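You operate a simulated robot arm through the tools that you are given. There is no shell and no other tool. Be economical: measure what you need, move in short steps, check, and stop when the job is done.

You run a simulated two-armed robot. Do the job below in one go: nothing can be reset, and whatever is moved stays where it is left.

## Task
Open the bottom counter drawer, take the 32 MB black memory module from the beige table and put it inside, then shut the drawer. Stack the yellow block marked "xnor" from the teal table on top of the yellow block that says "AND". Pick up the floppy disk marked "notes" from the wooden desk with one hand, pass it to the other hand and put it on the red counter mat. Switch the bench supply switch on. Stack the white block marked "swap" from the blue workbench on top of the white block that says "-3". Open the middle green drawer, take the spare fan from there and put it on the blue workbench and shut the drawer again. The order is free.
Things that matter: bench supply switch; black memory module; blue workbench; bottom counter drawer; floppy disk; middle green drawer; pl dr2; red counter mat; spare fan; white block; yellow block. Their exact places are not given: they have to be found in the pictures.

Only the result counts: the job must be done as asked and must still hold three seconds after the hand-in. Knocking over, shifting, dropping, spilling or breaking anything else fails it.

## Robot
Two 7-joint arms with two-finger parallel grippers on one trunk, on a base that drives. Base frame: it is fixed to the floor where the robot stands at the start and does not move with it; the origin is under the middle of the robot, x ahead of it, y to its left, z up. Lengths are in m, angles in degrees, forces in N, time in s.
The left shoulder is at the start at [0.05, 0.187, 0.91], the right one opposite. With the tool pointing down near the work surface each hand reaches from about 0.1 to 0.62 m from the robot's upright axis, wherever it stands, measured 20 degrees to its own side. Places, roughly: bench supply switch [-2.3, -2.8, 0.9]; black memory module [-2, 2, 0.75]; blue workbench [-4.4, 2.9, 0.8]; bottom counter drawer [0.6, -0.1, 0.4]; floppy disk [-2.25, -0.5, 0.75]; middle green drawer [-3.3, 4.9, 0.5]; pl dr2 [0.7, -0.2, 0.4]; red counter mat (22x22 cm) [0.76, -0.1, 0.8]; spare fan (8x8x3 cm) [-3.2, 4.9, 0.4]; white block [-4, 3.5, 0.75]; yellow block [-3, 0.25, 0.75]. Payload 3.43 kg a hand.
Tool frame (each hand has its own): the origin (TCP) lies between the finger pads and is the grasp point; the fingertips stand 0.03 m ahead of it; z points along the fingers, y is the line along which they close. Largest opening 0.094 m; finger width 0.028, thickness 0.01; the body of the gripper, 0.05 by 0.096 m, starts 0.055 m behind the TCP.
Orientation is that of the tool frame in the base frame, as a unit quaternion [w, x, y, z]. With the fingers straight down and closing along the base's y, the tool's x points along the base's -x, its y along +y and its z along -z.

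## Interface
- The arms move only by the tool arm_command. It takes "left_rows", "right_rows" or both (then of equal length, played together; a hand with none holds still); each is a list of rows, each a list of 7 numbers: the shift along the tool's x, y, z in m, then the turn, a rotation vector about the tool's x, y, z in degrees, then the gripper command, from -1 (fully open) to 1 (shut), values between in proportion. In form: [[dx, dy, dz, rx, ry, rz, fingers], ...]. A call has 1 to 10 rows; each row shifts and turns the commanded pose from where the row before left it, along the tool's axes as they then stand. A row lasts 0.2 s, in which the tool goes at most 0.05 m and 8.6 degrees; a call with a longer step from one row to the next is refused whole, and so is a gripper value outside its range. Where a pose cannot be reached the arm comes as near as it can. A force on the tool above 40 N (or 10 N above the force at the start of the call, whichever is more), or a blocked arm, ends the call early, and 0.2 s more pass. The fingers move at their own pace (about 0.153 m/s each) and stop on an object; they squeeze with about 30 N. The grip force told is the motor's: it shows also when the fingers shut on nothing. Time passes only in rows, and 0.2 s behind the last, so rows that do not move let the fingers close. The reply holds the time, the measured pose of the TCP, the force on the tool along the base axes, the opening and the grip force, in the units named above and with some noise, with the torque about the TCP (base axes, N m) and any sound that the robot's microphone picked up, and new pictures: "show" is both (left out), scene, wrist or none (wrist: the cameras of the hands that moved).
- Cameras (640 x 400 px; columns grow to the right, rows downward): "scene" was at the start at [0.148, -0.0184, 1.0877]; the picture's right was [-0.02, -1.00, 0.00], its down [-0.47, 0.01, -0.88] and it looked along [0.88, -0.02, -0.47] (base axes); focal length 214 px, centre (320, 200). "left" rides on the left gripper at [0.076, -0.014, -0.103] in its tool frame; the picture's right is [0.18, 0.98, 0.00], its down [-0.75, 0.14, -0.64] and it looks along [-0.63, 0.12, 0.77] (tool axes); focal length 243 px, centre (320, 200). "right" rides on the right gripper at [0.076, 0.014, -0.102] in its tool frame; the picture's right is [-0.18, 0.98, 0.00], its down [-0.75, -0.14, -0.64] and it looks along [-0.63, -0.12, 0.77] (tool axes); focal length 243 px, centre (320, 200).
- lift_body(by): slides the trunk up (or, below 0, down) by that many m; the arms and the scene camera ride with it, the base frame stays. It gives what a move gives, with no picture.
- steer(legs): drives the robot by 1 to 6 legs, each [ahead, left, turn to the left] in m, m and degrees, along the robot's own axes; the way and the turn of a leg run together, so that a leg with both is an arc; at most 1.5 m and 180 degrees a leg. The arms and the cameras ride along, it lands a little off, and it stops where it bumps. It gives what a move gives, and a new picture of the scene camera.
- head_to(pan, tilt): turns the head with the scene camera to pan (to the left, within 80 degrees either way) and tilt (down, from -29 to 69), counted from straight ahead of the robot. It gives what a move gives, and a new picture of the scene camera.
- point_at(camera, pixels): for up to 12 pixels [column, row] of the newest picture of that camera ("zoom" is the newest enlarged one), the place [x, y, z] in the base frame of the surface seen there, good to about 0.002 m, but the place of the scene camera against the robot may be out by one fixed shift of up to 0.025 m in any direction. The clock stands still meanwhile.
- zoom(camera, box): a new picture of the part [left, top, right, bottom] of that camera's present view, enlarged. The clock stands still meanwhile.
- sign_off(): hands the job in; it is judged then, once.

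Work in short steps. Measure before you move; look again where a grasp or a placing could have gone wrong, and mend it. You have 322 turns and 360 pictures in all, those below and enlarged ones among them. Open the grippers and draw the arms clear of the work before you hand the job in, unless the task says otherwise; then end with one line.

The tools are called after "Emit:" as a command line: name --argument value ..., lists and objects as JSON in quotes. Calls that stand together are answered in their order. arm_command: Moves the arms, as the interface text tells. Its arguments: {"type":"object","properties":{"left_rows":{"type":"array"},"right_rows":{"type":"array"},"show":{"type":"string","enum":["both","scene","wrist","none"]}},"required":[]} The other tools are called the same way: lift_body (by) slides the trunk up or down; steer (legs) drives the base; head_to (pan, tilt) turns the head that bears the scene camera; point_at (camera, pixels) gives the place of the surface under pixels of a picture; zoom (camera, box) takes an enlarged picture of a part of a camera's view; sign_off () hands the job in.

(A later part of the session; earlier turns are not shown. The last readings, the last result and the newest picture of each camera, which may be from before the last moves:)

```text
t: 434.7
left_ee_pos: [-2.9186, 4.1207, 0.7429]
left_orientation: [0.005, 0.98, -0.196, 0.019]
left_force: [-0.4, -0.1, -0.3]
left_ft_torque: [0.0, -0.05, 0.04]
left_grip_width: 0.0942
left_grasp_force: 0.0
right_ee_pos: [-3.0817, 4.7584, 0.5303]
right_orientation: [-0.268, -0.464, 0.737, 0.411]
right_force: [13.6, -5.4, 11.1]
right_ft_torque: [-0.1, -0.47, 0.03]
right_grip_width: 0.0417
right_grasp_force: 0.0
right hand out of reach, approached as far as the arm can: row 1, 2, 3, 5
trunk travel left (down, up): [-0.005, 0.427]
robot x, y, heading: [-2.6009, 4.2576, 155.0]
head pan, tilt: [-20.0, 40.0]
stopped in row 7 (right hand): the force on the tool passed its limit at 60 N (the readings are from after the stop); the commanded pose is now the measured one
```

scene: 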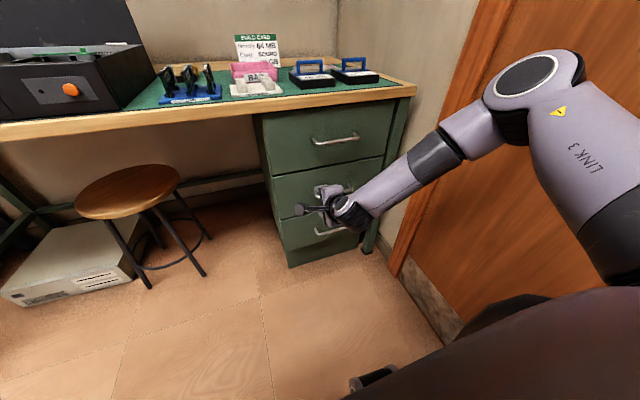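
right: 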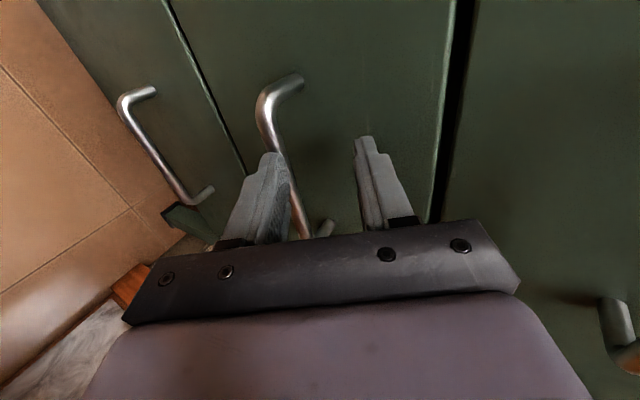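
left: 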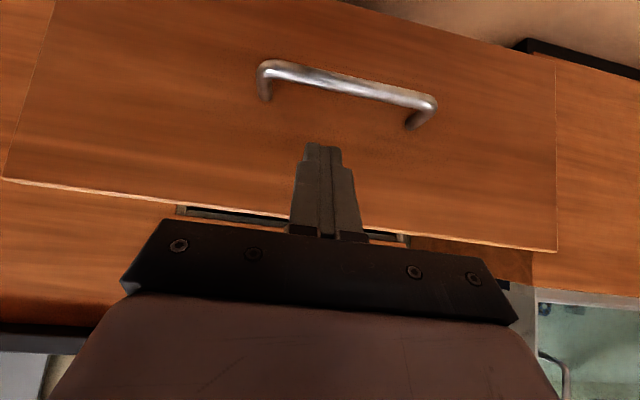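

The arm fell short in height and touched. I back off 6 cm, pitch the hand a bit more down for reach, and re-measure.

Emit:
arm_command --right_rows '[[0, 0, -0.03, 0, 0, 0, 0.1], [0, 0, -0.04, 0, 0, 0, 0.1], [0, 0, 0, 8.5, 0, 0, 0.1], [0, -0.02, 0, 0, 0, 0, 0.1], [0, -0.02, 0, 0, 0, 0, 0.1]]' --show "wrist"

```text
t: 435.9
left_ee_pos: [-2.919, 4.1209, 0.7417]
left_orientation: [0.007, 0.98, -0.196, 0.019]
left_force: [-1.1, -0.5, 0.4]
left_ft_torque: [0.01, -0.01, -0.02]
left_grip_width: 0.0939
left_grasp_force: 0.0
right_ee_pos: [-3.0037, 4.7214, 0.5316]
right_orientation: [-0.232, -0.483, 0.767, 0.354]
right_force: [0.1, 0.5, -1.0]
right_ft_torque: [0.01, -0.01, 0.0]
right_grip_width: 0.0424
right_grasp_force: 0.1
trunk travel left (down, up): [-0.005, 0.427]
robot x, y, heading: [-2.6022, 4.2602, 154.9]
head pan, tilt: [-20.0, 40.0]
```

right: 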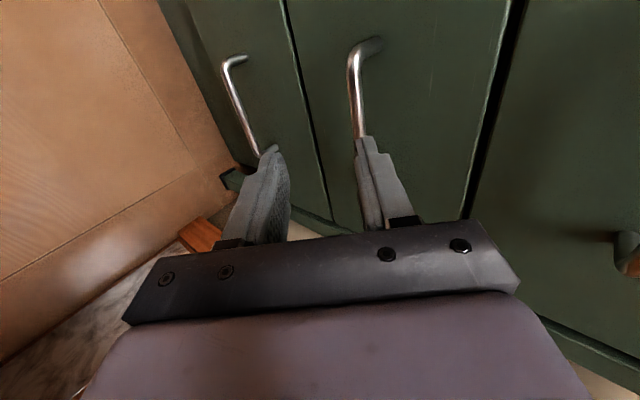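

Within reach now (pitch 40°). I re-align and approach again along the tool axis with the fingers a bit narrower.

Emit:
arm_command --right_rows '[[-0.0135, 0.0333, 0, 0, 0, 0, 0.28], [0, 0, 0.03, 0, 0, 0, 0.28], [0, 0, 0.03, 0, 0, 0, 0.28], [0, 0, 0.018, 0, 0, 0, 0.28]]' --show "wrist"

```text
t: 436.9
left_ee_pos: [-2.918, 4.1208, 0.7419]
left_orientation: [0.007, 0.98, -0.196, 0.02]
left_force: [-1.1, -0.1, -0.7]
left_ft_torque: [0.01, 0.01, 0.0]
left_grip_width: 0.0941
left_grasp_force: 0.0
right_ee_pos: [-3.0718, 4.7701, 0.5079]
right_orientation: [-0.23, -0.483, 0.767, 0.354]
right_force: [-0.2, 0.1, 0.1]
right_ft_torque: [0.01, -0.03, 0.0]
right_grip_width: 0.0337
right_grasp_force: 0.1
trunk travel left (down, up): [-0.005, 0.427]
robot x, y, heading: [-2.6029, 4.2609, 154.7]
head pan, tilt: [-20.0, 40.0]
```

right: 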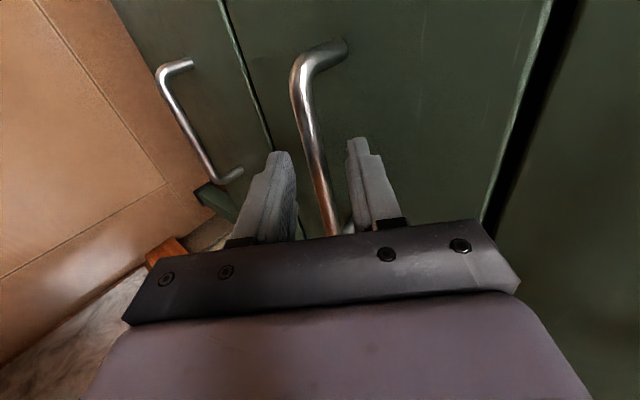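

The bar lies between the fingers. I go in the last 1.3 cm and close.

Emit:
arm_command --right_rows '[[0, 0, 0.012, 0, 0, 0, 0.28], [0, 0, 0, 0, 0, 0, 1], [0, 0, 0, 0, 0, 0, 1], [0, 0, 0, 0, 0, 0, 1]]' --show "wrist"

```text
t: 437.9
left_ee_pos: [-2.9194, 4.1215, 0.7424]
left_orientation: [0.007, 0.98, -0.196, 0.019]
left_force: [0.9, 0.8, 0.3]
left_ft_torque: [-0.03, -0.02, 0.03]
left_grip_width: 0.094
left_grasp_force: 0.1
right_ee_pos: [-3.0804, 4.7731, 0.4993]
right_orientation: [-0.23, -0.484, 0.767, 0.354]
right_force: [9.0, -3.7, -3.5]
right_ft_torque: [0.98, -0.56, 0.78]
right_grip_width: 0.0117
right_grasp_force: 45.5
trunk travel left (down, up): [-0.005, 0.427]
robot x, y, heading: [-2.6001, 4.2612, 154.6]
head pan, tilt: [-20.0, 40.0]
```

right: 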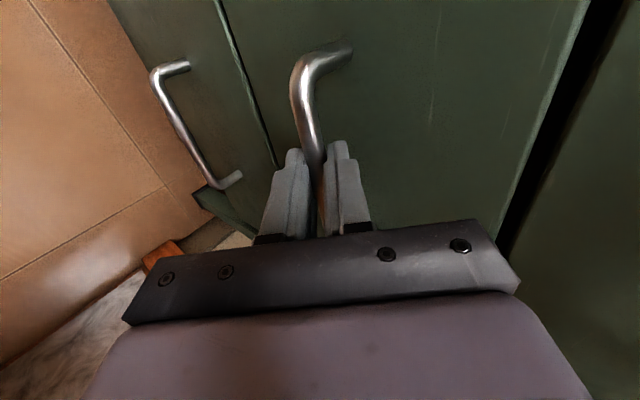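

Gripped. I pull by driving straight back in steps.

Emit:
steer --legs '[[-0.1, 0, 0], [-0.1, 0, 0], [-0.08, 0, 0]]'

```text
t: 440.5
left_ee_pos: [-2.7245, 4.0259, 0.7414]
left_orientation: [0.006, 0.981, -0.194, 0.019]
left_force: [-0.5, -0.5, -0.2]
left_ft_torque: [-0.01, 0.01, -0.03]
left_grip_width: 0.0941
left_grasp_force: 0.1
right_ee_pos: [-2.8874, 4.6822, 0.4986]
right_orientation: [-0.225, -0.486, 0.766, 0.356]
right_force: [-0.2, 0.3, -1.4]
right_ft_torque: [0.11, -0.09, 0.88]
right_grip_width: 0.0117
right_grasp_force: 44.7
trunk travel left (down, up): [-0.005, 0.427]
robot x, y, heading: [-2.4105, 4.1603, 155.2]
head pan, tilt: [-20.0, 40.0]
stopped in leg 3: the robot was blocked; the commanded pose is now the measured one
```

scene: 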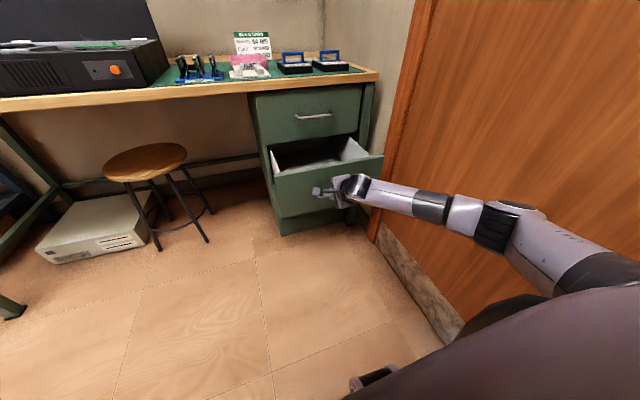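

The drawer is open about 0.21 m and something blocks (perhaps its stop). I raise the view: zoom to see inside.

Emit:
zoom --camera "scene" --box '[230, 110, 410, 240]'

Emit:
point_at --camera "scene" --pixels '[[300, 160], [330, 158], [280, 172], [372, 160], [355, 145], [320, 152]]'

```text
3.08 times, centred on (320, 175) of scene
```

zoom: 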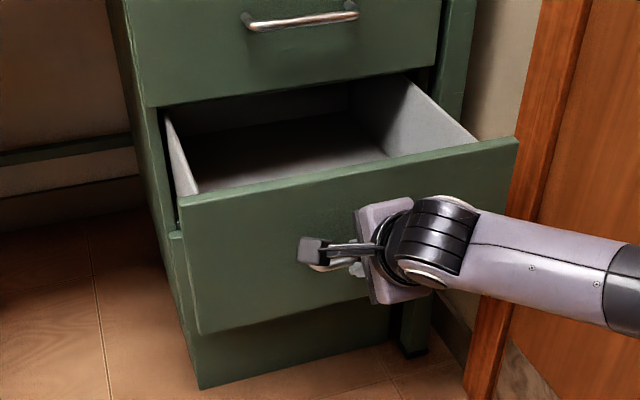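

```text
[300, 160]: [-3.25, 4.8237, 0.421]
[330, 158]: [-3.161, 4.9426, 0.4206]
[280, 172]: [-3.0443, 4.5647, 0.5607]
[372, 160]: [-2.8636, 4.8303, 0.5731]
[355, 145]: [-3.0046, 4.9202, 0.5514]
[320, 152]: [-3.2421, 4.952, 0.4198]
```

I try pulling a little more with the arm alone to see if the drawer has reached its stop.

Emit:
arm_command --right_rows '[[0, -0.0128, -0.0153, 0, 0, 0, 1], [0, -0.0128, -0.0153, 0, 0, 0, 1], [0, -0.0128, -0.0153, 0, 0, 0, 1]]' --show "scene"

```text
t: 441.3
left_ee_pos: [-2.7247, 4.027, 0.7422]
left_orientation: [0.005, 0.981, -0.194, 0.019]
left_force: [-0.2, -0.1, 0.8]
left_ft_torque: [-0.01, -0.01, -0.02]
left_grip_width: 0.0938
left_grasp_force: 0.0
right_ee_pos: [-2.8332, 4.6578, 0.4999]
right_orientation: [-0.225, -0.485, 0.766, 0.357]
right_force: [3.3, 4.7, 2.6]
right_ft_torque: [-0.01, -0.06, 1.61]
right_grip_width: 0.0119
right_grasp_force: 44.9
trunk travel left (down, up): [-0.005, 0.427]
robot x, y, heading: [-2.4115, 4.1639, 155.3]
head pan, tilt: [-20.0, 40.0]
```

scene: 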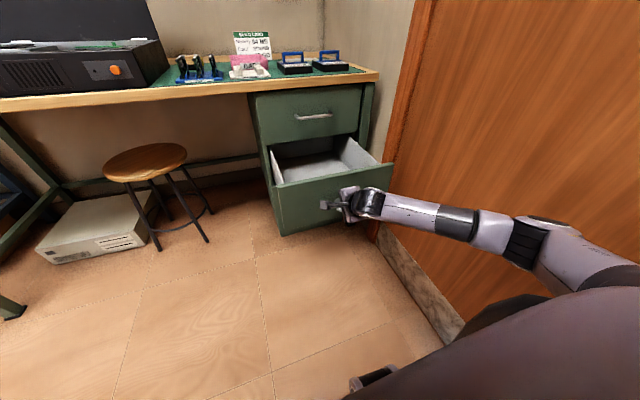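

Now open about 0.27 m. I release the handle and draw the right hand back and up.

Emit:
arm_command --right_rows '[[0, 0, 0, 0, 0, 0, 0.2], [0, 0, 0, 0, 0, 0, 0.2], [0, 0, -0.03, 0, 0, 0, 0.2], [0, 0, -0.04, 0, 0, 0, 0.2], [0, 0, -0.04, 0, 0, 0, 0.2], [0, 0.04, -0.02, 0, 0, 0, 0.2], [0, 0.04, -0.01, 0, 0, 0, -1]]' --show "none"

Emit:
lift_body --by 0.3

Emit:
head_to --pan -20 --tilt 50

```text
t: 442.9
left_ee_pos: [-2.7246, 4.0263, 0.7425]
left_orientation: [0.006, 0.981, -0.194, 0.02]
left_force: [0.3, 0.4, 0.3]
left_ft_torque: [-0.02, 0.0, -0.04]
left_grip_width: 0.0941
left_grasp_force: 0.0
right_ee_pos: [-2.7829, 4.634, 0.648]
right_orientation: [-0.227, -0.485, 0.766, 0.355]
right_force: [1.2, 0.0, 0.6]
right_ft_torque: [0.01, 0.01, 0.02]
right_grip_width: 0.0938
right_grasp_force: 0.0
trunk travel left (down, up): [-0.005, 0.427]
robot x, y, heading: [-2.4139, 4.1656, 155.2]
head pan, tilt: [-20.0, 40.0]
```

```text
t: 445.9
left_ee_pos: [-2.7248, 4.0273, 1.0419]
left_orientation: [0.006, 0.981, -0.194, 0.019]
left_force: [-0.3, -0.4, -0.6]
left_ft_torque: [0.0, 0.03, 0.02]
left_grip_width: 0.0942
left_grasp_force: 0.1
right_ee_pos: [-2.7836, 4.6353, 0.9468]
right_orientation: [-0.225, -0.485, 0.766, 0.356]
right_force: [-0.4, 0.5, 0.4]
right_ft_torque: [-0.01, 0.04, 0.01]
right_grip_width: 0.0941
right_grasp_force: 0.2
trunk travel left (down, up): [-0.305, 0.127]
robot x, y, heading: [-2.406, 4.1678, 155.3]
head pan, tilt: [-20.0, 40.0]
```

```text
t: 446.6
left_ee_pos: [-2.725, 4.0266, 1.043]
left_orientation: [0.005, 0.981, -0.193, 0.019]
left_force: [0.2, 0.3, 0.4]
left_ft_torque: [0.0, -0.02, 0.01]
left_grip_width: 0.0943
left_grasp_force: 0.1
right_ee_pos: [-2.7828, 4.633, 0.9482]
right_orientation: [-0.225, -0.485, 0.767, 0.355]
right_force: [0.4, -0.3, 0.8]
right_ft_torque: [-0.02, 0.02, 0.0]
right_grip_width: 0.094
right_grasp_force: 0.0
trunk travel left (down, up): [-0.305, 0.127]
robot x, y, heading: [-2.4111, 4.1677, 155.0]
head pan, tilt: [-20.0, 50.0]
```

scene: 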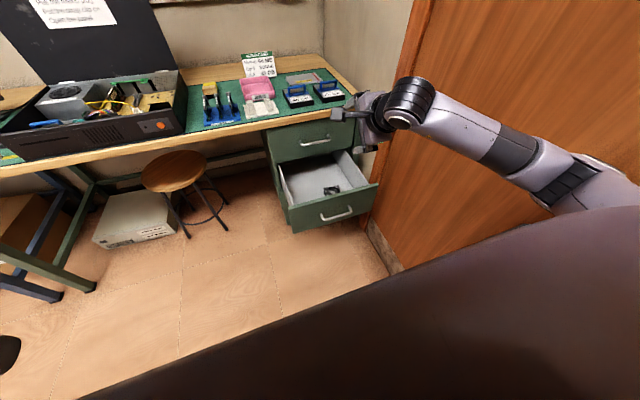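

The fan appears in the open drawer at about (332,190). I zoom and measure.

Emit:
zoom --camera "scene" --box '[265, 140, 395, 235]'

Emit:
point_at --camera "scene" --pixels '[[332, 188], [325, 188], [340, 188], [310, 190], [333, 193], [285, 190], [370, 178], [330, 205], [352, 165], [365, 185]]'

```text
4.21 times, centred on (330, 188) of scene
```

zoom: 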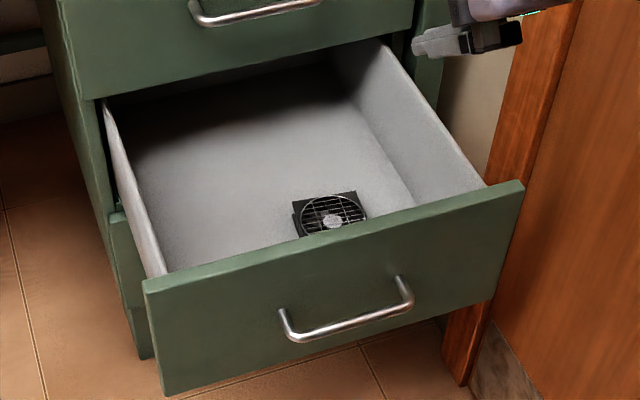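

```text
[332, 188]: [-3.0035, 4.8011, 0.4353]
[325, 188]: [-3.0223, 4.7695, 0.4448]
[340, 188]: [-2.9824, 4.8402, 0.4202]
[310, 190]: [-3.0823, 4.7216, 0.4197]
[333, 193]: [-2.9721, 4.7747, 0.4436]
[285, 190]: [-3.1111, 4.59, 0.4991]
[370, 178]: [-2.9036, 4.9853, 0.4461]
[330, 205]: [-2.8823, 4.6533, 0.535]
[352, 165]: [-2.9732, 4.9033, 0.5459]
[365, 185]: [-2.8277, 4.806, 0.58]
```

The fan lies at about (-2.985,4.785), top z 0.445, near the drawer front. To keep my right elbow off the wall I'll approach diagonally: I move left, turn the right hand tool-down, then turn right about 45°.

Emit:
steer --legs '[[0, 0.35, 0]]'

Emit:
arm_command --right_rows '[[0, 0.03, -0.02, 8.5, 0, 0, -1], [0, 0, -0.03, 8.5, 0, 0, -1], [0, 0, 0, 8.5, 0, 0, -1], [0, 0, 0, 8.5, 0, 0, -1], [0, 0, 0, 8.5, 0, 0, -1], [0, 0, 0, 7.5, 0, 0, -1], [0, -0.03, 0, 0, 0, -8.5, -1], [0, -0.03, 0, 0, 0, -8.5, -1], [0, 0, 0, 0, 0, -8.5, -1], [0, 0, 0, 0, 0, -8.5, -1]]' --show "none"

Emit:
steer --legs '[[0, 0, -45]]'

```text
t: 450.2
left_ee_pos: [-2.8672, 3.7071, 1.0408]
left_orientation: [0.006, 0.982, -0.188, 0.019]
left_force: [-0.3, 0.0, -0.1]
left_ft_torque: [0.02, 0.0, 0.01]
left_grip_width: 0.094
left_grasp_force: 0.0
right_ee_pos: [-2.9342, 4.314, 0.9483]
right_orientation: [-0.228, -0.489, 0.764, 0.354]
right_force: [0.1, 0.1, 0.3]
right_ft_torque: [-0.01, -0.02, -0.02]
right_grip_width: 0.0938
right_grasp_force: 0.0
trunk travel left (down, up): [-0.305, 0.127]
robot x, y, heading: [-2.5542, 3.8477, 155.6]
head pan, tilt: [-20.0, 50.0]
```

scene: 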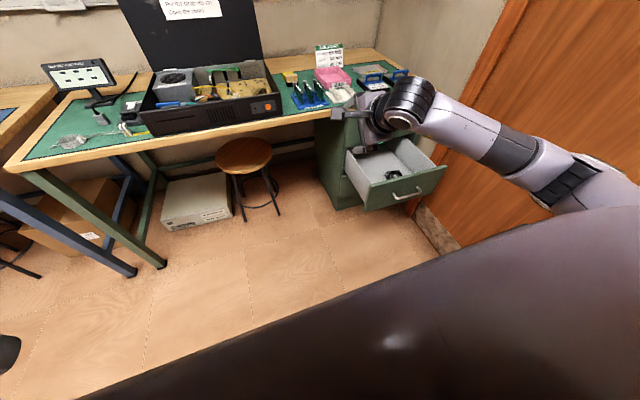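

```text
t: 452.4
left_ee_pos: [-2.8684, 3.7067, 1.0412]
left_orientation: [0.006, 0.982, -0.188, 0.02]
left_force: [0.5, -0.4, -0.6]
left_ft_torque: [0.0, -0.03, 0.02]
left_grip_width: 0.094
left_grasp_force: 0.1
right_ee_pos: [-2.8632, 4.2863, 1.0067]
right_orientation: [0.001, 0.762, -0.647, 0.002]
right_force: [0.2, 0.7, -0.2]
right_ft_torque: [0.01, 0.04, -0.01]
right_grip_width: 0.0941
right_grasp_force: 0.2
trunk travel left (down, up): [-0.305, 0.127]
robot x, y, heading: [-2.5534, 3.8477, 155.7]
head pan, tilt: [-20.0, 50.0]
```

```text
t: 454.9
left_ee_pos: [-2.8786, 3.968, 1.0428]
left_orientation: [0.013, 0.838, -0.545, 0.015]
left_force: [-0.6, 0.2, 0.1]
left_ft_torque: [0.01, 0.0, 0.01]
left_grip_width: 0.094
left_grasp_force: 0.1
right_ee_pos: [-2.47, 4.3781, 1.0063]
right_orientation: [-0.001, -0.46, 0.888, -0.001]
right_force: [0.8, -0.3, -0.2]
right_ft_torque: [-0.04, 0.02, -0.02]
right_grip_width: 0.0938
right_grasp_force: 0.0
trunk travel left (down, up): [-0.305, 0.127]
robot x, y, heading: [-2.5519, 3.8502, 111.4]
head pan, tilt: [-20.0, 50.0]
```

scene: 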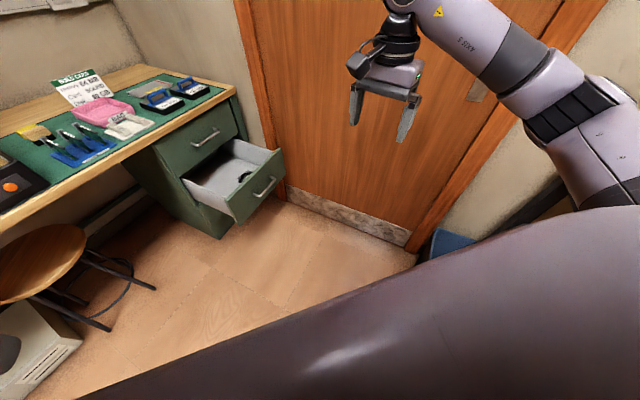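

The fan is 1.03 m straight ahead. I tuck the right hand back, then drive ahead 0.41 m and lower the trunk, to pick with the left hand.

Emit:
arm_command --right_rows '[[0.022, -0.0334, 0, 0, 0, 0, -1], [0.022, -0.0334, 0, 0, 0, 0, -1], [0.022, -0.0334, 0, 0, 0, 0, -1], [0.022, -0.0334, 0, 0, 0, 0, -1], [0.022, -0.0334, 0, 0, 0, 0, -1]]' --show "none"

Emit:
steer --legs '[[0.41, 0, 0]]'

Emit:
head_to --pan 0 --tilt 60

```text
t: 456.1
left_ee_pos: [-2.8775, 3.9672, 1.0416]
left_orientation: [0.012, 0.838, -0.545, 0.016]
left_force: [0.7, -0.5, -0.9]
left_ft_torque: [-0.03, -0.02, -0.01]
left_grip_width: 0.094
left_grasp_force: 0.0
right_ee_pos: [-2.3935, 4.1935, 1.0059]
right_orientation: [-0.001, -0.46, 0.888, -0.002]
right_force: [0.4, -1.6, -0.5]
right_ft_torque: [0.0, -0.03, -0.01]
right_grip_width: 0.0939
right_grasp_force: 0.1
trunk travel left (down, up): [-0.305, 0.127]
robot x, y, heading: [-2.5547, 3.8492, 111.4]
head pan, tilt: [-20.0, 50.0]
```

```text
t: 458.6
left_ee_pos: [-3.0252, 4.34, 1.042]
left_orientation: [0.013, 0.84, -0.543, 0.015]
left_force: [0.5, 0.3, 0.5]
left_ft_torque: [0.03, -0.02, 0.0]
left_grip_width: 0.0939
left_grasp_force: 0.0
right_ee_pos: [-2.5437, 4.5702, 1.0059]
right_orientation: [-0.001, -0.463, 0.886, -0.002]
right_force: [0.9, 0.4, 0.3]
right_ft_torque: [0.01, -0.02, 0.01]
right_grip_width: 0.0941
right_grasp_force: 0.1
trunk travel left (down, up): [-0.305, 0.127]
robot x, y, heading: [-2.6979, 4.2254, 111.7]
head pan, tilt: [-20.0, 50.0]
```

scene: 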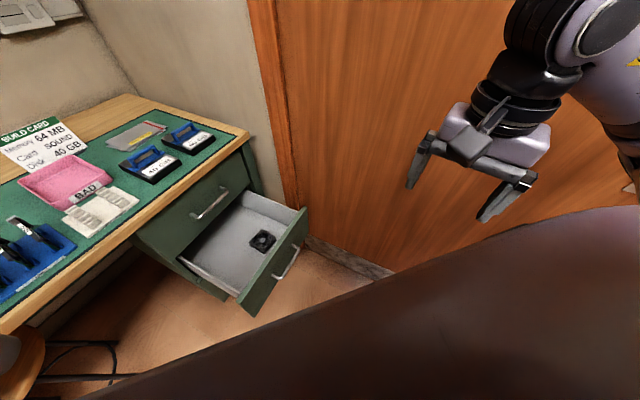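

```text
t: 459.4
left_ee_pos: [-3.0256, 4.34, 1.0431]
left_orientation: [0.013, 0.839, -0.543, 0.016]
left_force: [0.5, 0.6, 0.6]
left_ft_torque: [-0.01, 0.0, -0.04]
left_grip_width: 0.0938
left_grasp_force: 0.0
right_ee_pos: [-2.5426, 4.5699, 1.006]
right_orientation: [-0.001, -0.463, 0.886, -0.001]
right_force: [0.3, -0.2, 0.5]
right_ft_torque: [0.02, -0.01, 0.02]
right_grip_width: 0.0939
right_grasp_force: 0.1
trunk travel left (down, up): [-0.305, 0.127]
robot x, y, heading: [-2.6993, 4.2183, 112.0]
head pan, tilt: [0.0, 60.0]
```

scene: 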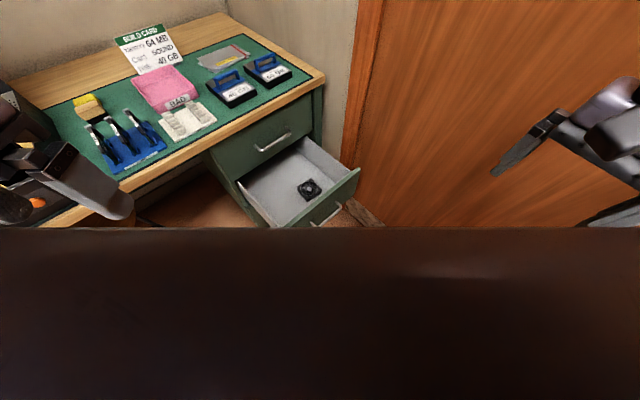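

The fan is 0.63 m ahead at (310,189). I bring the left hand over it to look with its camera.

Emit:
arm_command --left_rows '[[-0.035, -0.026, 0.011, 0, 0, 0, -1], [-0.035, -0.026, 0.011, 0, 0, 0, -1], [-0.035, -0.026, 0.011, 0, 0, 0, -1], [-0.035, -0.026, 0.011, 0, 0, 0, -1], [-0.035, -0.026, 0.011, 0, 0, 0, -1], [-0.035, -0.026, 0.011, 0, 0, 0, -1], [-0.035, -0.026, 0.011, 0, 0, 0, -1]]'

```text
t: 461.0
left_ee_pos: [-2.9575, 4.6338, 0.9542]
left_orientation: [0.012, 0.839, -0.543, 0.016]
left_force: [-0.5, 0.4, 0.1]
left_ft_torque: [0.01, 0.02, -0.03]
left_grip_width: 0.094
left_grasp_force: 0.0
right_ee_pos: [-2.5427, 4.57, 1.0057]
right_orientation: [-0.002, -0.463, 0.886, -0.001]
right_force: [0.5, -0.7, 0.5]
right_ft_torque: [-0.01, 0.03, 0.04]
right_grip_width: 0.0937
right_grasp_force: 0.1
trunk travel left (down, up): [-0.305, 0.127]
robot x, y, heading: [-2.702, 4.2239, 111.6]
head pan, tilt: [0.0, 60.0]
```

scene: 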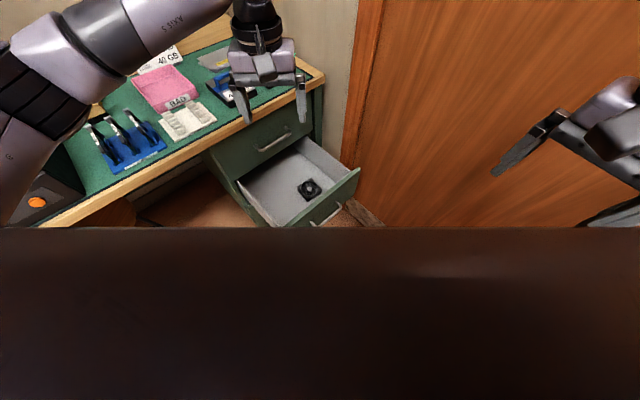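
left: 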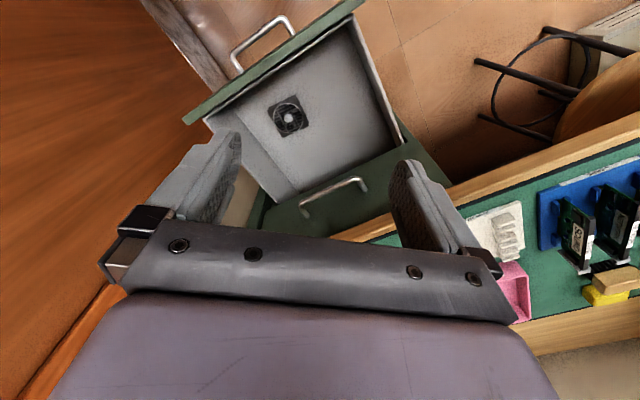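

The hand camera sees the fan at (287,116). I zoom and measure its corners.

Emit:
zoom --camera "left" --box '[237, 76, 337, 156]'

Emit:
point_at --camera "zoom" --pixels '[[320, 200], [250, 150], [360, 130], [395, 230], [285, 265], [220, 130], [420, 250]]'

```text
5.00 times, centred on (287, 116) of left
```

zoom: 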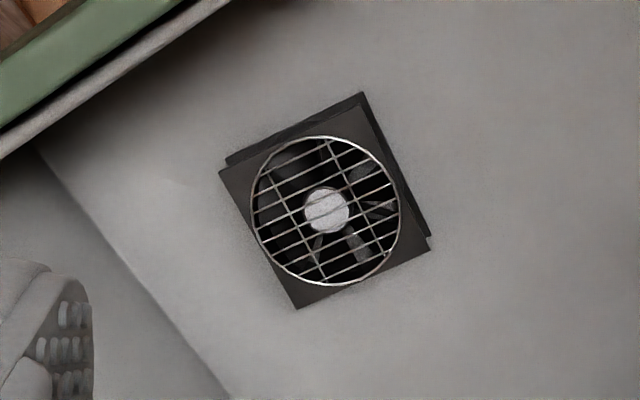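

```text
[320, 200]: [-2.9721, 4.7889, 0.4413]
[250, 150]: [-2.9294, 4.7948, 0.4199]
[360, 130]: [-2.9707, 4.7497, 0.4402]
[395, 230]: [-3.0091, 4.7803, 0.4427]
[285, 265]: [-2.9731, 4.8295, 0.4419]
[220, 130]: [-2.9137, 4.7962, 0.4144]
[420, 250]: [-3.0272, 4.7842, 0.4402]
```

I take the top face's four corners.

Emit:
point_at --camera "zoom" --pixels '[[230, 177], [352, 120], [418, 245], [298, 298], [326, 210]]'

```text
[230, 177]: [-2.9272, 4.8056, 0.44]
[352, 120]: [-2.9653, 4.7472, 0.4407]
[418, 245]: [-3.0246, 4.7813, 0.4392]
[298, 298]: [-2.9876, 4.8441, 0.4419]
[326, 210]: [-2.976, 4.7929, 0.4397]
```

Fan centre (-2.976,4.795), edges at about 58.5°, top z 0.441. I turn 10° right to put it on the left arm's side, creep 4 cm and lower the trunk.

Emit:
steer --legs '[[0, 0, -10], [0.04, 0, 0]]'

Emit:
lift_body --by -0.2

Emit:
arm_command --left_rows '[[0, 0, 0, 0, 0, -8.5, -1], [0, 0, 0, 0, 0, -8.5, -1], [0, 0, 0, 0, 0, -8.5, -1]]'

```text
t: 462.6
left_ee_pos: [-2.8911, 4.7115, 0.954]
left_orientation: [0.013, 0.789, -0.613, 0.015]
left_force: [1.0, -0.1, -0.5]
left_ft_torque: [0.02, 0.03, 0.03]
left_grip_width: 0.0938
left_grasp_force: 0.0
right_ee_pos: [-2.4925, 4.5764, 1.0061]
right_orientation: [-0.002, -0.385, 0.923, -0.002]
right_force: [-0.4, 1.0, -0.6]
right_ft_torque: [0.02, 0.03, -0.03]
right_grip_width: 0.094
right_grasp_force: 0.0
trunk travel left (down, up): [-0.305, 0.127]
robot x, y, heading: [-2.711, 4.2635, 102.0]
head pan, tilt: [0.0, 60.0]
```

scene: 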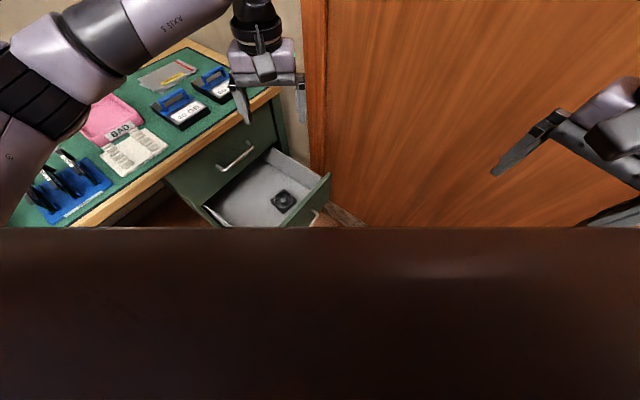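

```text
t: 464.7
left_ee_pos: [-2.8907, 4.7093, 0.7542]
left_orientation: [0.014, 0.789, -0.614, 0.014]
left_force: [0.5, 0.6, -0.1]
left_ft_torque: [-0.04, 0.03, -0.01]
left_grip_width: 0.0941
left_grasp_force: 0.1
right_ee_pos: [-2.4926, 4.574, 0.8063]
right_orientation: [-0.002, -0.385, 0.923, -0.001]
right_force: [0.4, 0.2, 0.4]
right_ft_torque: [0.0, 0.04, 0.01]
right_grip_width: 0.094
right_grasp_force: 0.0
trunk travel left (down, up): [-0.105, 0.327]
robot x, y, heading: [-2.7088, 4.2619, 101.9]
head pan, tilt: [0.0, 60.0]
```

```text
t: 465.5
left_ee_pos: [-2.8889, 4.7102, 0.7541]
left_orientation: [0.017, 0.905, -0.424, 0.012]
left_force: [0.6, 0.0, -0.1]
left_ft_torque: [0.02, -0.01, 0.01]
left_grip_width: 0.0939
left_grasp_force: 0.1
right_ee_pos: [-2.4937, 4.5749, 0.8068]
right_orientation: [-0.001, -0.384, 0.923, -0.001]
right_force: [-0.6, 0.6, 0.3]
right_ft_torque: [-0.03, -0.02, -0.01]
right_grip_width: 0.0942
right_grasp_force: 0.0
trunk travel left (down, up): [-0.105, 0.327]
robot x, y, heading: [-2.7055, 4.2603, 102.1]
head pan, tilt: [0.0, 60.0]
```

scene: 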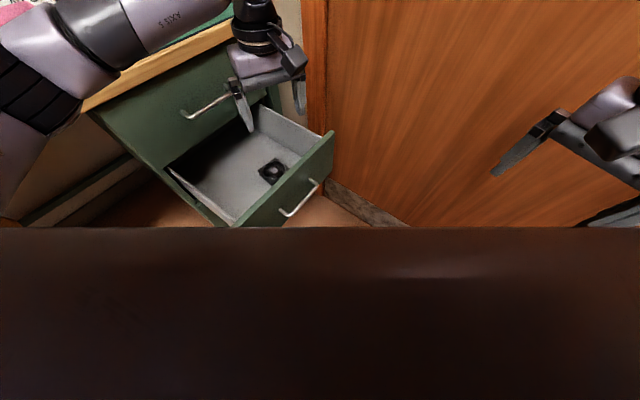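
left: 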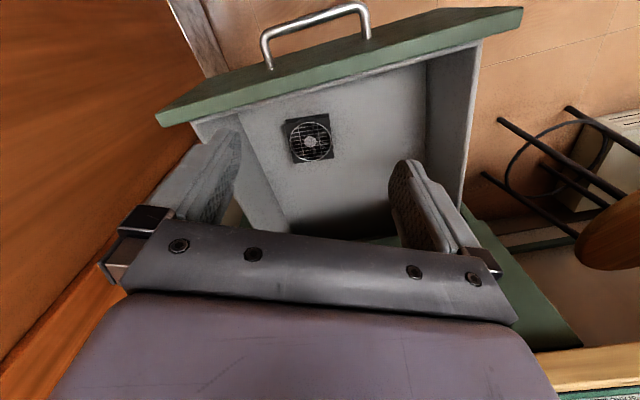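

I move the hand above the fan, level it and finish the roll, lowering to z≈0.62 to check alignment.

Emit:
arm_command --left_rows '[[-0.0403, 0.0041, 0, 0, 0, 0, -1], [-0.0403, 0.0041, 0, 0, 0, 0, -1], [-0.0403, 0.0041, 0, 0, 0, 0, -1], [0, 0, 0, 1.17, -2.07, 0, -1], [0, 0, 0, 0, 0, -8.5, -1], [0, 0, 0, 0, 0, -8.5, -1], [0, 0, 0.045, 0, 0, -1.7, -1], [0, 0, 0.045, 0, 0, 0, -1], [0, 0, 0.045, 0, 0, 0, -1]]'

Emit:
zoom --camera "left" --box '[220, 40, 420, 165]'

```text
t: 467.5
left_ee_pos: [-2.9796, 4.796, 0.6164]
left_orientation: [0.0, 0.962, -0.272, -0.001]
left_force: [0.7, 0.2, 0.0]
left_ft_torque: [0.04, 0.02, 0.0]
left_grip_width: 0.0939
left_grasp_force: 0.0
right_ee_pos: [-2.4928, 4.5759, 0.8058]
right_orientation: [-0.001, -0.385, 0.923, -0.002]
right_force: [0.3, 0.4, -0.4]
right_ft_torque: [-0.01, -0.05, 0.01]
right_grip_width: 0.0939
right_grasp_force: 0.1
trunk travel left (down, up): [-0.105, 0.327]
robot x, y, heading: [-2.7074, 4.2617, 101.8]
head pan, tilt: [0.0, 60.0]
```

scene: 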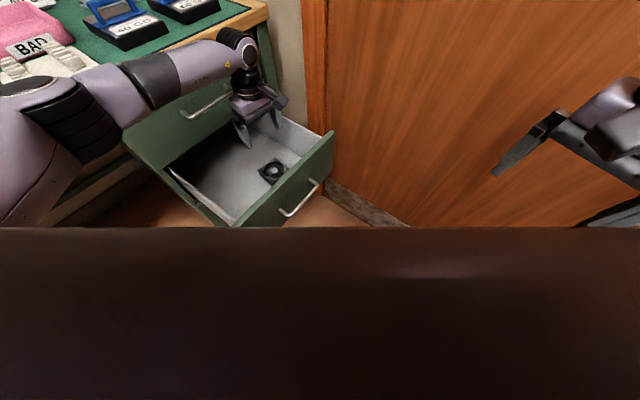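
left: 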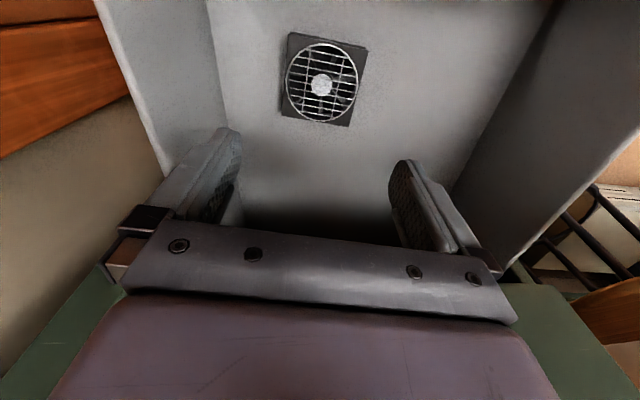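

```text
3.20 times, centred on (320, 102) of left
```

zoom: 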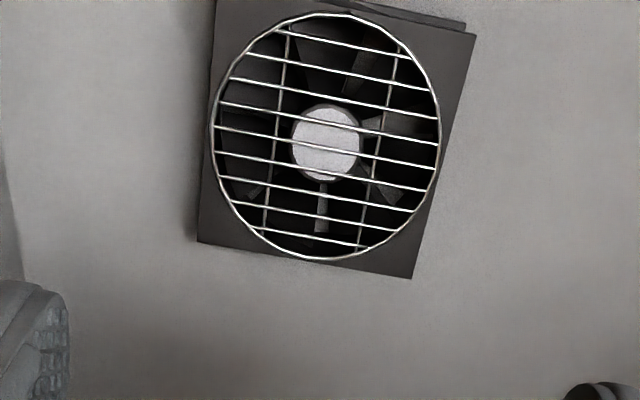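

The fan's edges match the camera's own 10° tilt, so the roll is right. I measure its centre again.

Emit:
point_at --camera "left" --pixels '[[293, 37], [361, 49], [346, 122], [286, 112], [322, 78], [260, 100], [390, 100]]'

```text
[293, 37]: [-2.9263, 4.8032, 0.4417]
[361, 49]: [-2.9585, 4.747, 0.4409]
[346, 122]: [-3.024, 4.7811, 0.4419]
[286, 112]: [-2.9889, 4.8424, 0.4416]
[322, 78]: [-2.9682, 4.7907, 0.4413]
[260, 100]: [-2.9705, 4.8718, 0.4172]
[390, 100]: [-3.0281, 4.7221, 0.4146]
```

Centre (-2.974,4.793), floor 0.415. I shift 6 mm and descend over the fan to z 0.452, then close.

Emit:
arm_command --left_rows '[[0.0058, -0.0005, 0.02, 0, 0, 0, -1], [0, 0, 0.045, 0, 0, 0, -1], [0, 0, 0.045, 0, 0, 0, -1], [0, 0, 0.03, 0, 0, 0, -1], [0, 0, 0.015, 0, 0, 0, -1], [0, 0, 0.008, 0, 0, 0, -1], [0, 0, 0, 0, 0, 0, 1], [0, 0, 0, 0, 0, 0, 1], [0, 0, 0, 0, 0, 0, 1]]' --show "wrist"

```text
t: 469.5
left_ee_pos: [-2.9723, 4.7925, 0.4535]
left_orientation: [-0.001, 0.963, -0.271, -0.001]
left_force: [1.6, -0.3, 1.4]
left_ft_torque: [-0.05, 0.02, 0.0]
left_grip_width: 0.0791
left_grasp_force: 30.1
right_ee_pos: [-2.4928, 4.5765, 0.8065]
right_orientation: [-0.001, -0.385, 0.923, -0.002]
right_force: [-1.1, 0.0, -0.5]
right_ft_torque: [-0.01, -0.02, -0.01]
right_grip_width: 0.0942
right_grasp_force: 0.0
trunk travel left (down, up): [-0.105, 0.327]
robot x, y, heading: [-2.7089, 4.265, 101.8]
head pan, tilt: [0.0, 60.0]
```

left: 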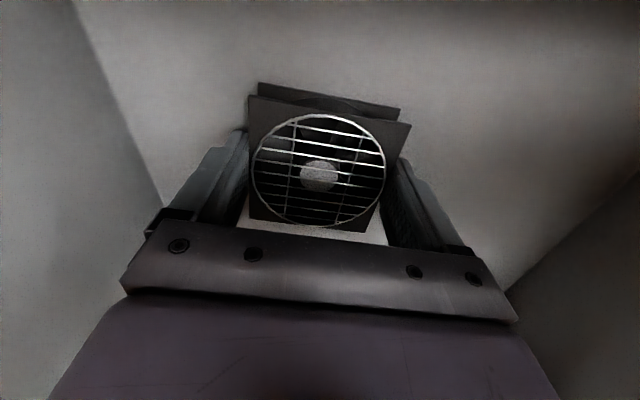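

The fan is held (0.079 m). I lift it straight up out of the drawer.

Emit:
arm_command --left_rows '[[0, 0, -0.015, 0, 0, 0, 1], [0, 0, -0.025, 0, 0, 0, 1], [0, 0, -0.04, 0, 0, 0, 1], [0, 0, -0.045, 0, 0, 0, 1], [0, 0, -0.045, 0, 0, 0, 1], [0, 0, -0.045, 0, 0, 0, 1], [0.02, 0, -0.04, 0, 0, 0, 1], [0.04, 0, -0.02, 0, 0, 0, 1]]' --show "both"

```text
t: 471.3
left_ee_pos: [-2.9205, 4.7603, 0.7286]
left_orientation: [0.0, 0.962, -0.271, -0.002]
left_force: [-0.1, 0.0, -1.5]
left_ft_torque: [-0.01, -0.01, 0.0]
left_grip_width: 0.0791
left_grasp_force: 29.9
right_ee_pos: [-2.4924, 4.5753, 0.8068]
right_orientation: [-0.002, -0.384, 0.923, -0.002]
right_force: [-0.2, 0.0, -0.5]
right_ft_torque: [-0.01, -0.03, -0.02]
right_grip_width: 0.094
right_grasp_force: 0.1
trunk travel left (down, up): [-0.105, 0.327]
robot x, y, heading: [-2.7098, 4.2625, 101.8]
head pan, tilt: [0.0, 60.0]
```

scene: 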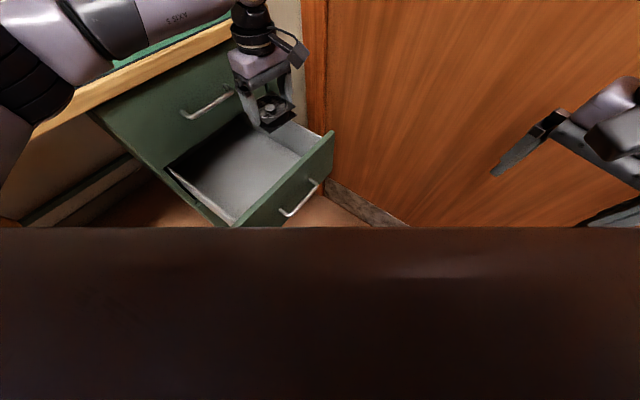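
left: 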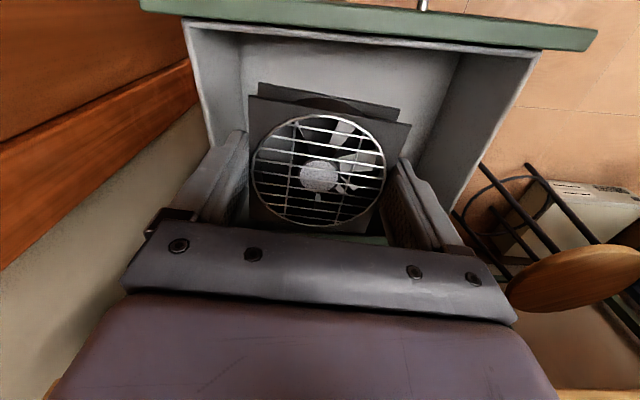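

Fan is out. I raise the trunk, back away diagonally, turn to the bench heading, and return the wrist to neutral.

Emit:
lift_body --by 0.28

Emit:
steer --legs '[[-0.45, 0, 0], [0, 0, 53]]'

Emit:
arm_command --left_rows '[[0, 0, 0, 0, 0, 8, 1], [0, 0, 0, 0, 0, 8, 1], [0, 0, 0, 0, 0, 8, 1], [0, 0, 0, 0, 0, 8, 1], [0, 0, 0, 0, 0, 8, 1], [0, 0, 0, 0, 0, 6, 1]]' --show "none"

Emit:
head_to --pan 0 --tilt 40

```text
t: 474.2
left_ee_pos: [-2.9209, 4.759, 1.009]
left_orientation: [-0.001, 0.962, -0.271, 0.0]
left_force: [-0.1, 0.7, -1.3]
left_ft_torque: [0.01, 0.02, -0.01]
left_grip_width: 0.0793
left_grasp_force: 30.1
right_ee_pos: [-2.4934, 4.5758, 1.0868]
right_orientation: [-0.002, -0.384, 0.923, -0.001]
right_force: [-0.6, -0.2, -0.9]
right_ft_torque: [0.0, -0.02, -0.01]
right_grip_width: 0.094
right_grasp_force: 0.2
trunk travel left (down, up): [-0.385, 0.047]
robot x, y, heading: [-2.7092, 4.2625, 101.7]
head pan, tilt: [0.0, 60.0]
```

```text
t: 479.3
left_ee_pos: [-3.1418, 3.9474, 1.0099]
left_orientation: [0.001, 0.981, 0.193, -0.001]
left_force: [0.1, 0.3, -0.7]
left_ft_torque: [0.04, 0.01, -0.02]
left_grip_width: 0.079
left_grasp_force: 29.5
right_ee_pos: [-2.7415, 4.1829, 1.0853]
right_orientation: [0.0, 0.761, -0.649, 0.002]
right_force: [0.1, 0.6, -0.4]
right_ft_torque: [0.03, -0.02, 0.0]
right_grip_width: 0.0943
right_grasp_force: 0.1
trunk travel left (down, up): [-0.385, 0.047]
robot x, y, heading: [-2.6162, 3.8227, 155.3]
head pan, tilt: [0.0, 60.0]
```

scene: 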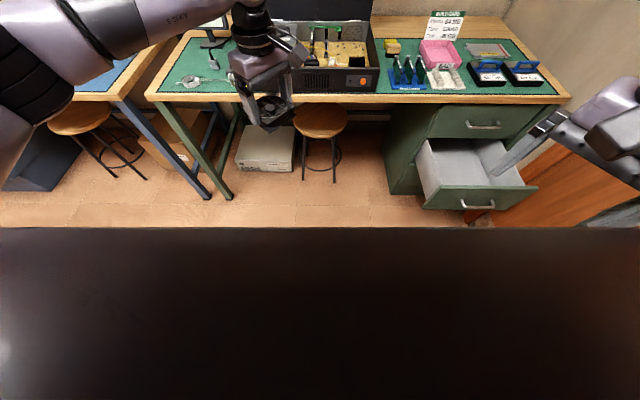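

```text
t: 480.7
left_ee_pos: [-3.141, 3.9473, 1.0114]
left_orientation: [0.001, 0.978, -0.207, -0.001]
left_force: [-0.4, 0.0, -0.5]
left_ft_torque: [-0.03, 0.04, -0.01]
left_grip_width: 0.0793
left_grasp_force: 29.8
right_ee_pos: [-2.7415, 4.1838, 1.0861]
right_orientation: [0.001, 0.76, -0.649, 0.001]
right_force: [0.1, -0.4, 0.6]
right_ft_torque: [0.02, 0.0, 0.02]
right_grip_width: 0.0942
right_grasp_force: 0.0
trunk travel left (down, up): [-0.385, 0.047]
robot x, y, heading: [-2.613, 3.8242, 155.5]
head pan, tilt: [0.0, 60.0]
```

```text
t: 481.5
left_ee_pos: [-3.1421, 3.946, 1.0092]
left_orientation: [0.0, 0.979, -0.206, -0.002]
left_force: [0.4, 0.3, -0.7]
left_ft_torque: [0.02, 0.02, -0.03]
left_grip_width: 0.079
left_grasp_force: 30.4
right_ee_pos: [-2.7408, 4.1821, 1.0857]
right_orientation: [0.0, 0.761, -0.649, 0.002]
right_force: [0.2, 0.9, -0.1]
right_ft_torque: [0.0, -0.02, 0.03]
right_grip_width: 0.0942
right_grasp_force: 0.1
trunk travel left (down, up): [-0.385, 0.047]
robot x, y, heading: [-2.6167, 3.8252, 155.5]
head pan, tilt: [0.0, 40.0]
```

scene: 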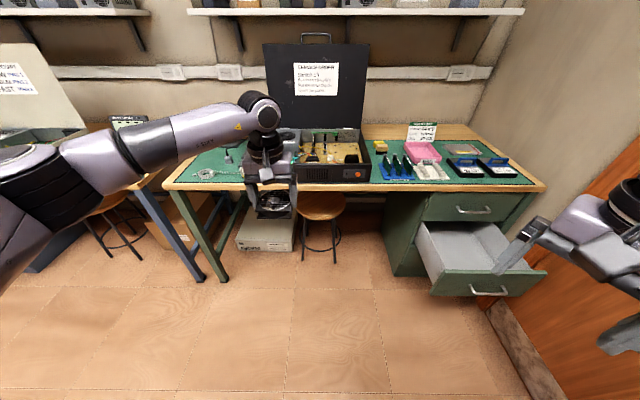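

I strafe left to stand before the blue bench's right part, then close in.

Emit:
steer --legs '[[0, 0.8, -0.8], [0.42, 0, 0]]'

Emit:
zoom --camera "scene" --box '[180, 130, 420, 290]'

```text
t: 491.2
left_ee_pos: [-3.8583, 3.4052, 1.009]
left_orientation: [0.001, 0.975, -0.221, -0.001]
left_force: [0.3, 0.2, -0.6]
left_ft_torque: [-0.01, -0.03, -0.03]
left_grip_width: 0.0793
left_grasp_force: 30.2
right_ee_pos: [-3.4526, 3.6297, 1.086]
right_orientation: [0.0, 0.751, -0.66, 0.002]
right_force: [0.3, -0.6, 0.5]
right_ft_torque: [-0.01, -0.06, 0.03]
right_grip_width: 0.0939
right_grasp_force: 0.2
trunk travel left (down, up): [-0.385, 0.047]
robot x, y, heading: [-3.3395, 3.2648, 153.9]
head pan, tilt: [0.0, 40.0]
```

scene: 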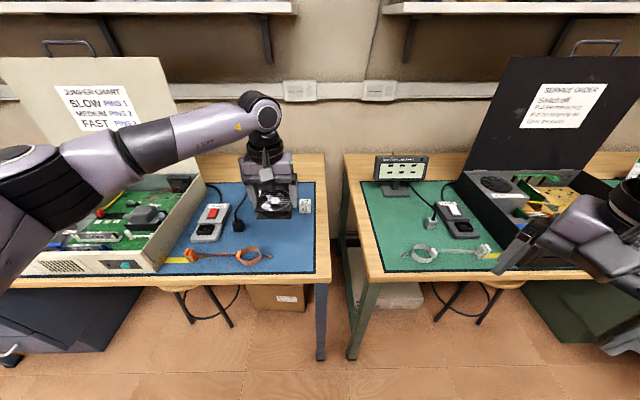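

```text
2.50 times, centred on (300, 210) of scene
```

zoom: 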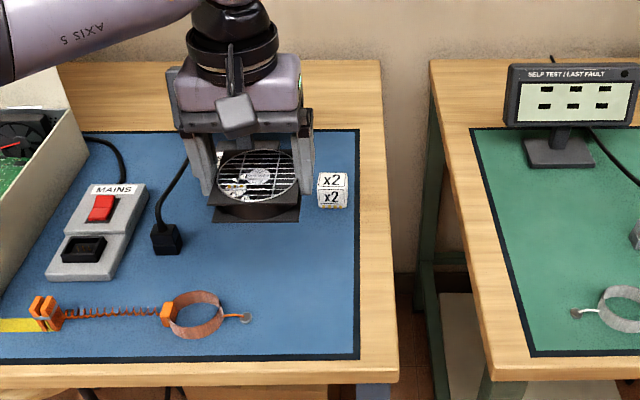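

I measure free space on the mat: coil tip (245,318), a clear spot (305,262), mat edge (355,300), x2 block.

Emit:
point_at --camera "zoom" --pixels '[[245, 318], [305, 262], [356, 300], [333, 205], [310, 350], [225, 300], [300, 235]]'

```text
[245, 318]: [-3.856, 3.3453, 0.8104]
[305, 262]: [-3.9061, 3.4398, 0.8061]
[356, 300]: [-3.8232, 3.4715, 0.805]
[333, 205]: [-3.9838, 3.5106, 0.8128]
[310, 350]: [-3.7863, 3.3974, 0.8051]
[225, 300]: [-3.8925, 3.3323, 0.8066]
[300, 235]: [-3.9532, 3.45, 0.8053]
```

The spot (-3.90,3.435) is clear. I move the fan over it at height, then lower the trunk 0.1 m.

Emit:
arm_command --left_rows '[[-0.025, -0.0045, 0, 0, 0, 0, 1], [-0.0258, -0.0045, 0, 0, 0, 0, 1]]' --show "none"

Emit:
lift_body --by -0.1

Emit:
arm_command --left_rows '[[0, 0, 0.02, 0, 0, 0, 1]]'

Emit:
zoom --camera "scene" --box '[180, 130, 420, 290]'

```text
t: 491.8
left_ee_pos: [-3.9005, 3.4362, 1.0104]
left_orientation: [0.001, 0.976, -0.219, -0.001]
left_force: [0.2, 0.1, -1.6]
left_ft_torque: [-0.01, -0.03, 0.01]
left_grip_width: 0.0795
left_grasp_force: 29.8
right_ee_pos: [-3.4498, 3.6305, 1.0857]
right_orientation: [0.002, 0.751, -0.66, 0.002]
right_force: [0.2, -0.3, -0.7]
right_ft_torque: [-0.04, -0.02, -0.02]
right_grip_width: 0.094
right_grasp_force: 0.0
trunk travel left (down, up): [-0.385, 0.047]
robot x, y, heading: [-3.3348, 3.2683, 153.9]
head pan, tilt: [0.0, 40.0]
```

```text
t: 493.1
left_ee_pos: [-3.8999, 3.4354, 0.9109]
left_orientation: [0.001, 0.975, -0.22, -0.001]
left_force: [0.5, 0.0, -0.6]
left_ft_torque: [0.03, -0.01, 0.04]
left_grip_width: 0.0792
left_grasp_force: 29.9
right_ee_pos: [-3.4517, 3.63, 0.9867]
right_orientation: [0.0, 0.751, -0.66, 0.001]
right_force: [-0.5, 0.0, -0.1]
right_ft_torque: [0.0, 0.02, -0.03]
right_grip_width: 0.094
right_grasp_force: 0.1
trunk travel left (down, up): [-0.285, 0.147]
robot x, y, heading: [-3.337, 3.2661, 154.0]
head pan, tilt: [0.0, 40.0]
```

```text
t: 493.5
left_ee_pos: [-3.9008, 3.4357, 0.8893]
left_orientation: [-0.001, 0.976, -0.219, -0.001]
left_force: [-0.2, 0.3, -0.8]
left_ft_torque: [0.03, 0.01, -0.01]
left_grip_width: 0.0792
left_grasp_force: 30.4
right_ee_pos: [-3.4508, 3.6301, 0.9847]
right_orientation: [0.001, 0.751, -0.66, 0.002]
right_force: [-0.2, -1.3, 0.4]
right_ft_torque: [0.01, 0.01, 0.0]
right_grip_width: 0.0941
right_grasp_force: 0.2
trunk travel left (down, up): [-0.285, 0.147]
robot x, y, heading: [-3.335, 3.2677, 154.1]
head pan, tilt: [0.0, 40.0]
```

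scene: 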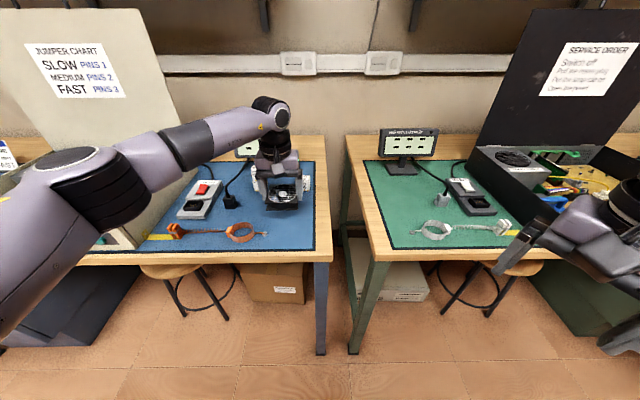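
left: 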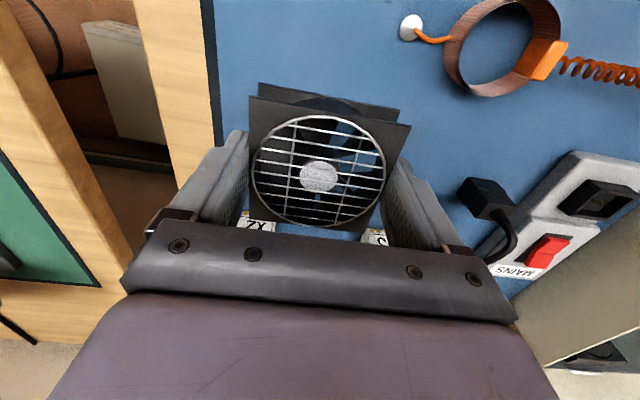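

```text
2.50 times, centred on (300, 210) of scene
```

zoom: 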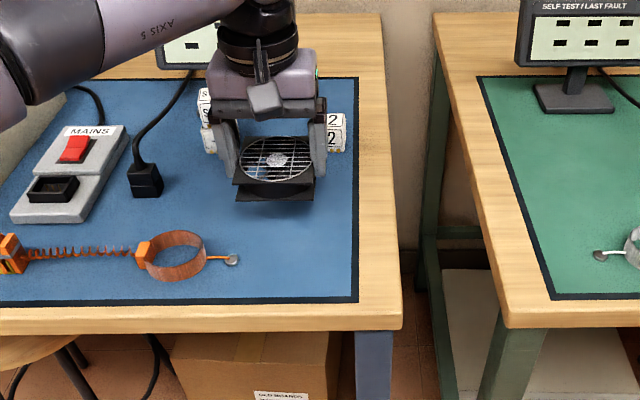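

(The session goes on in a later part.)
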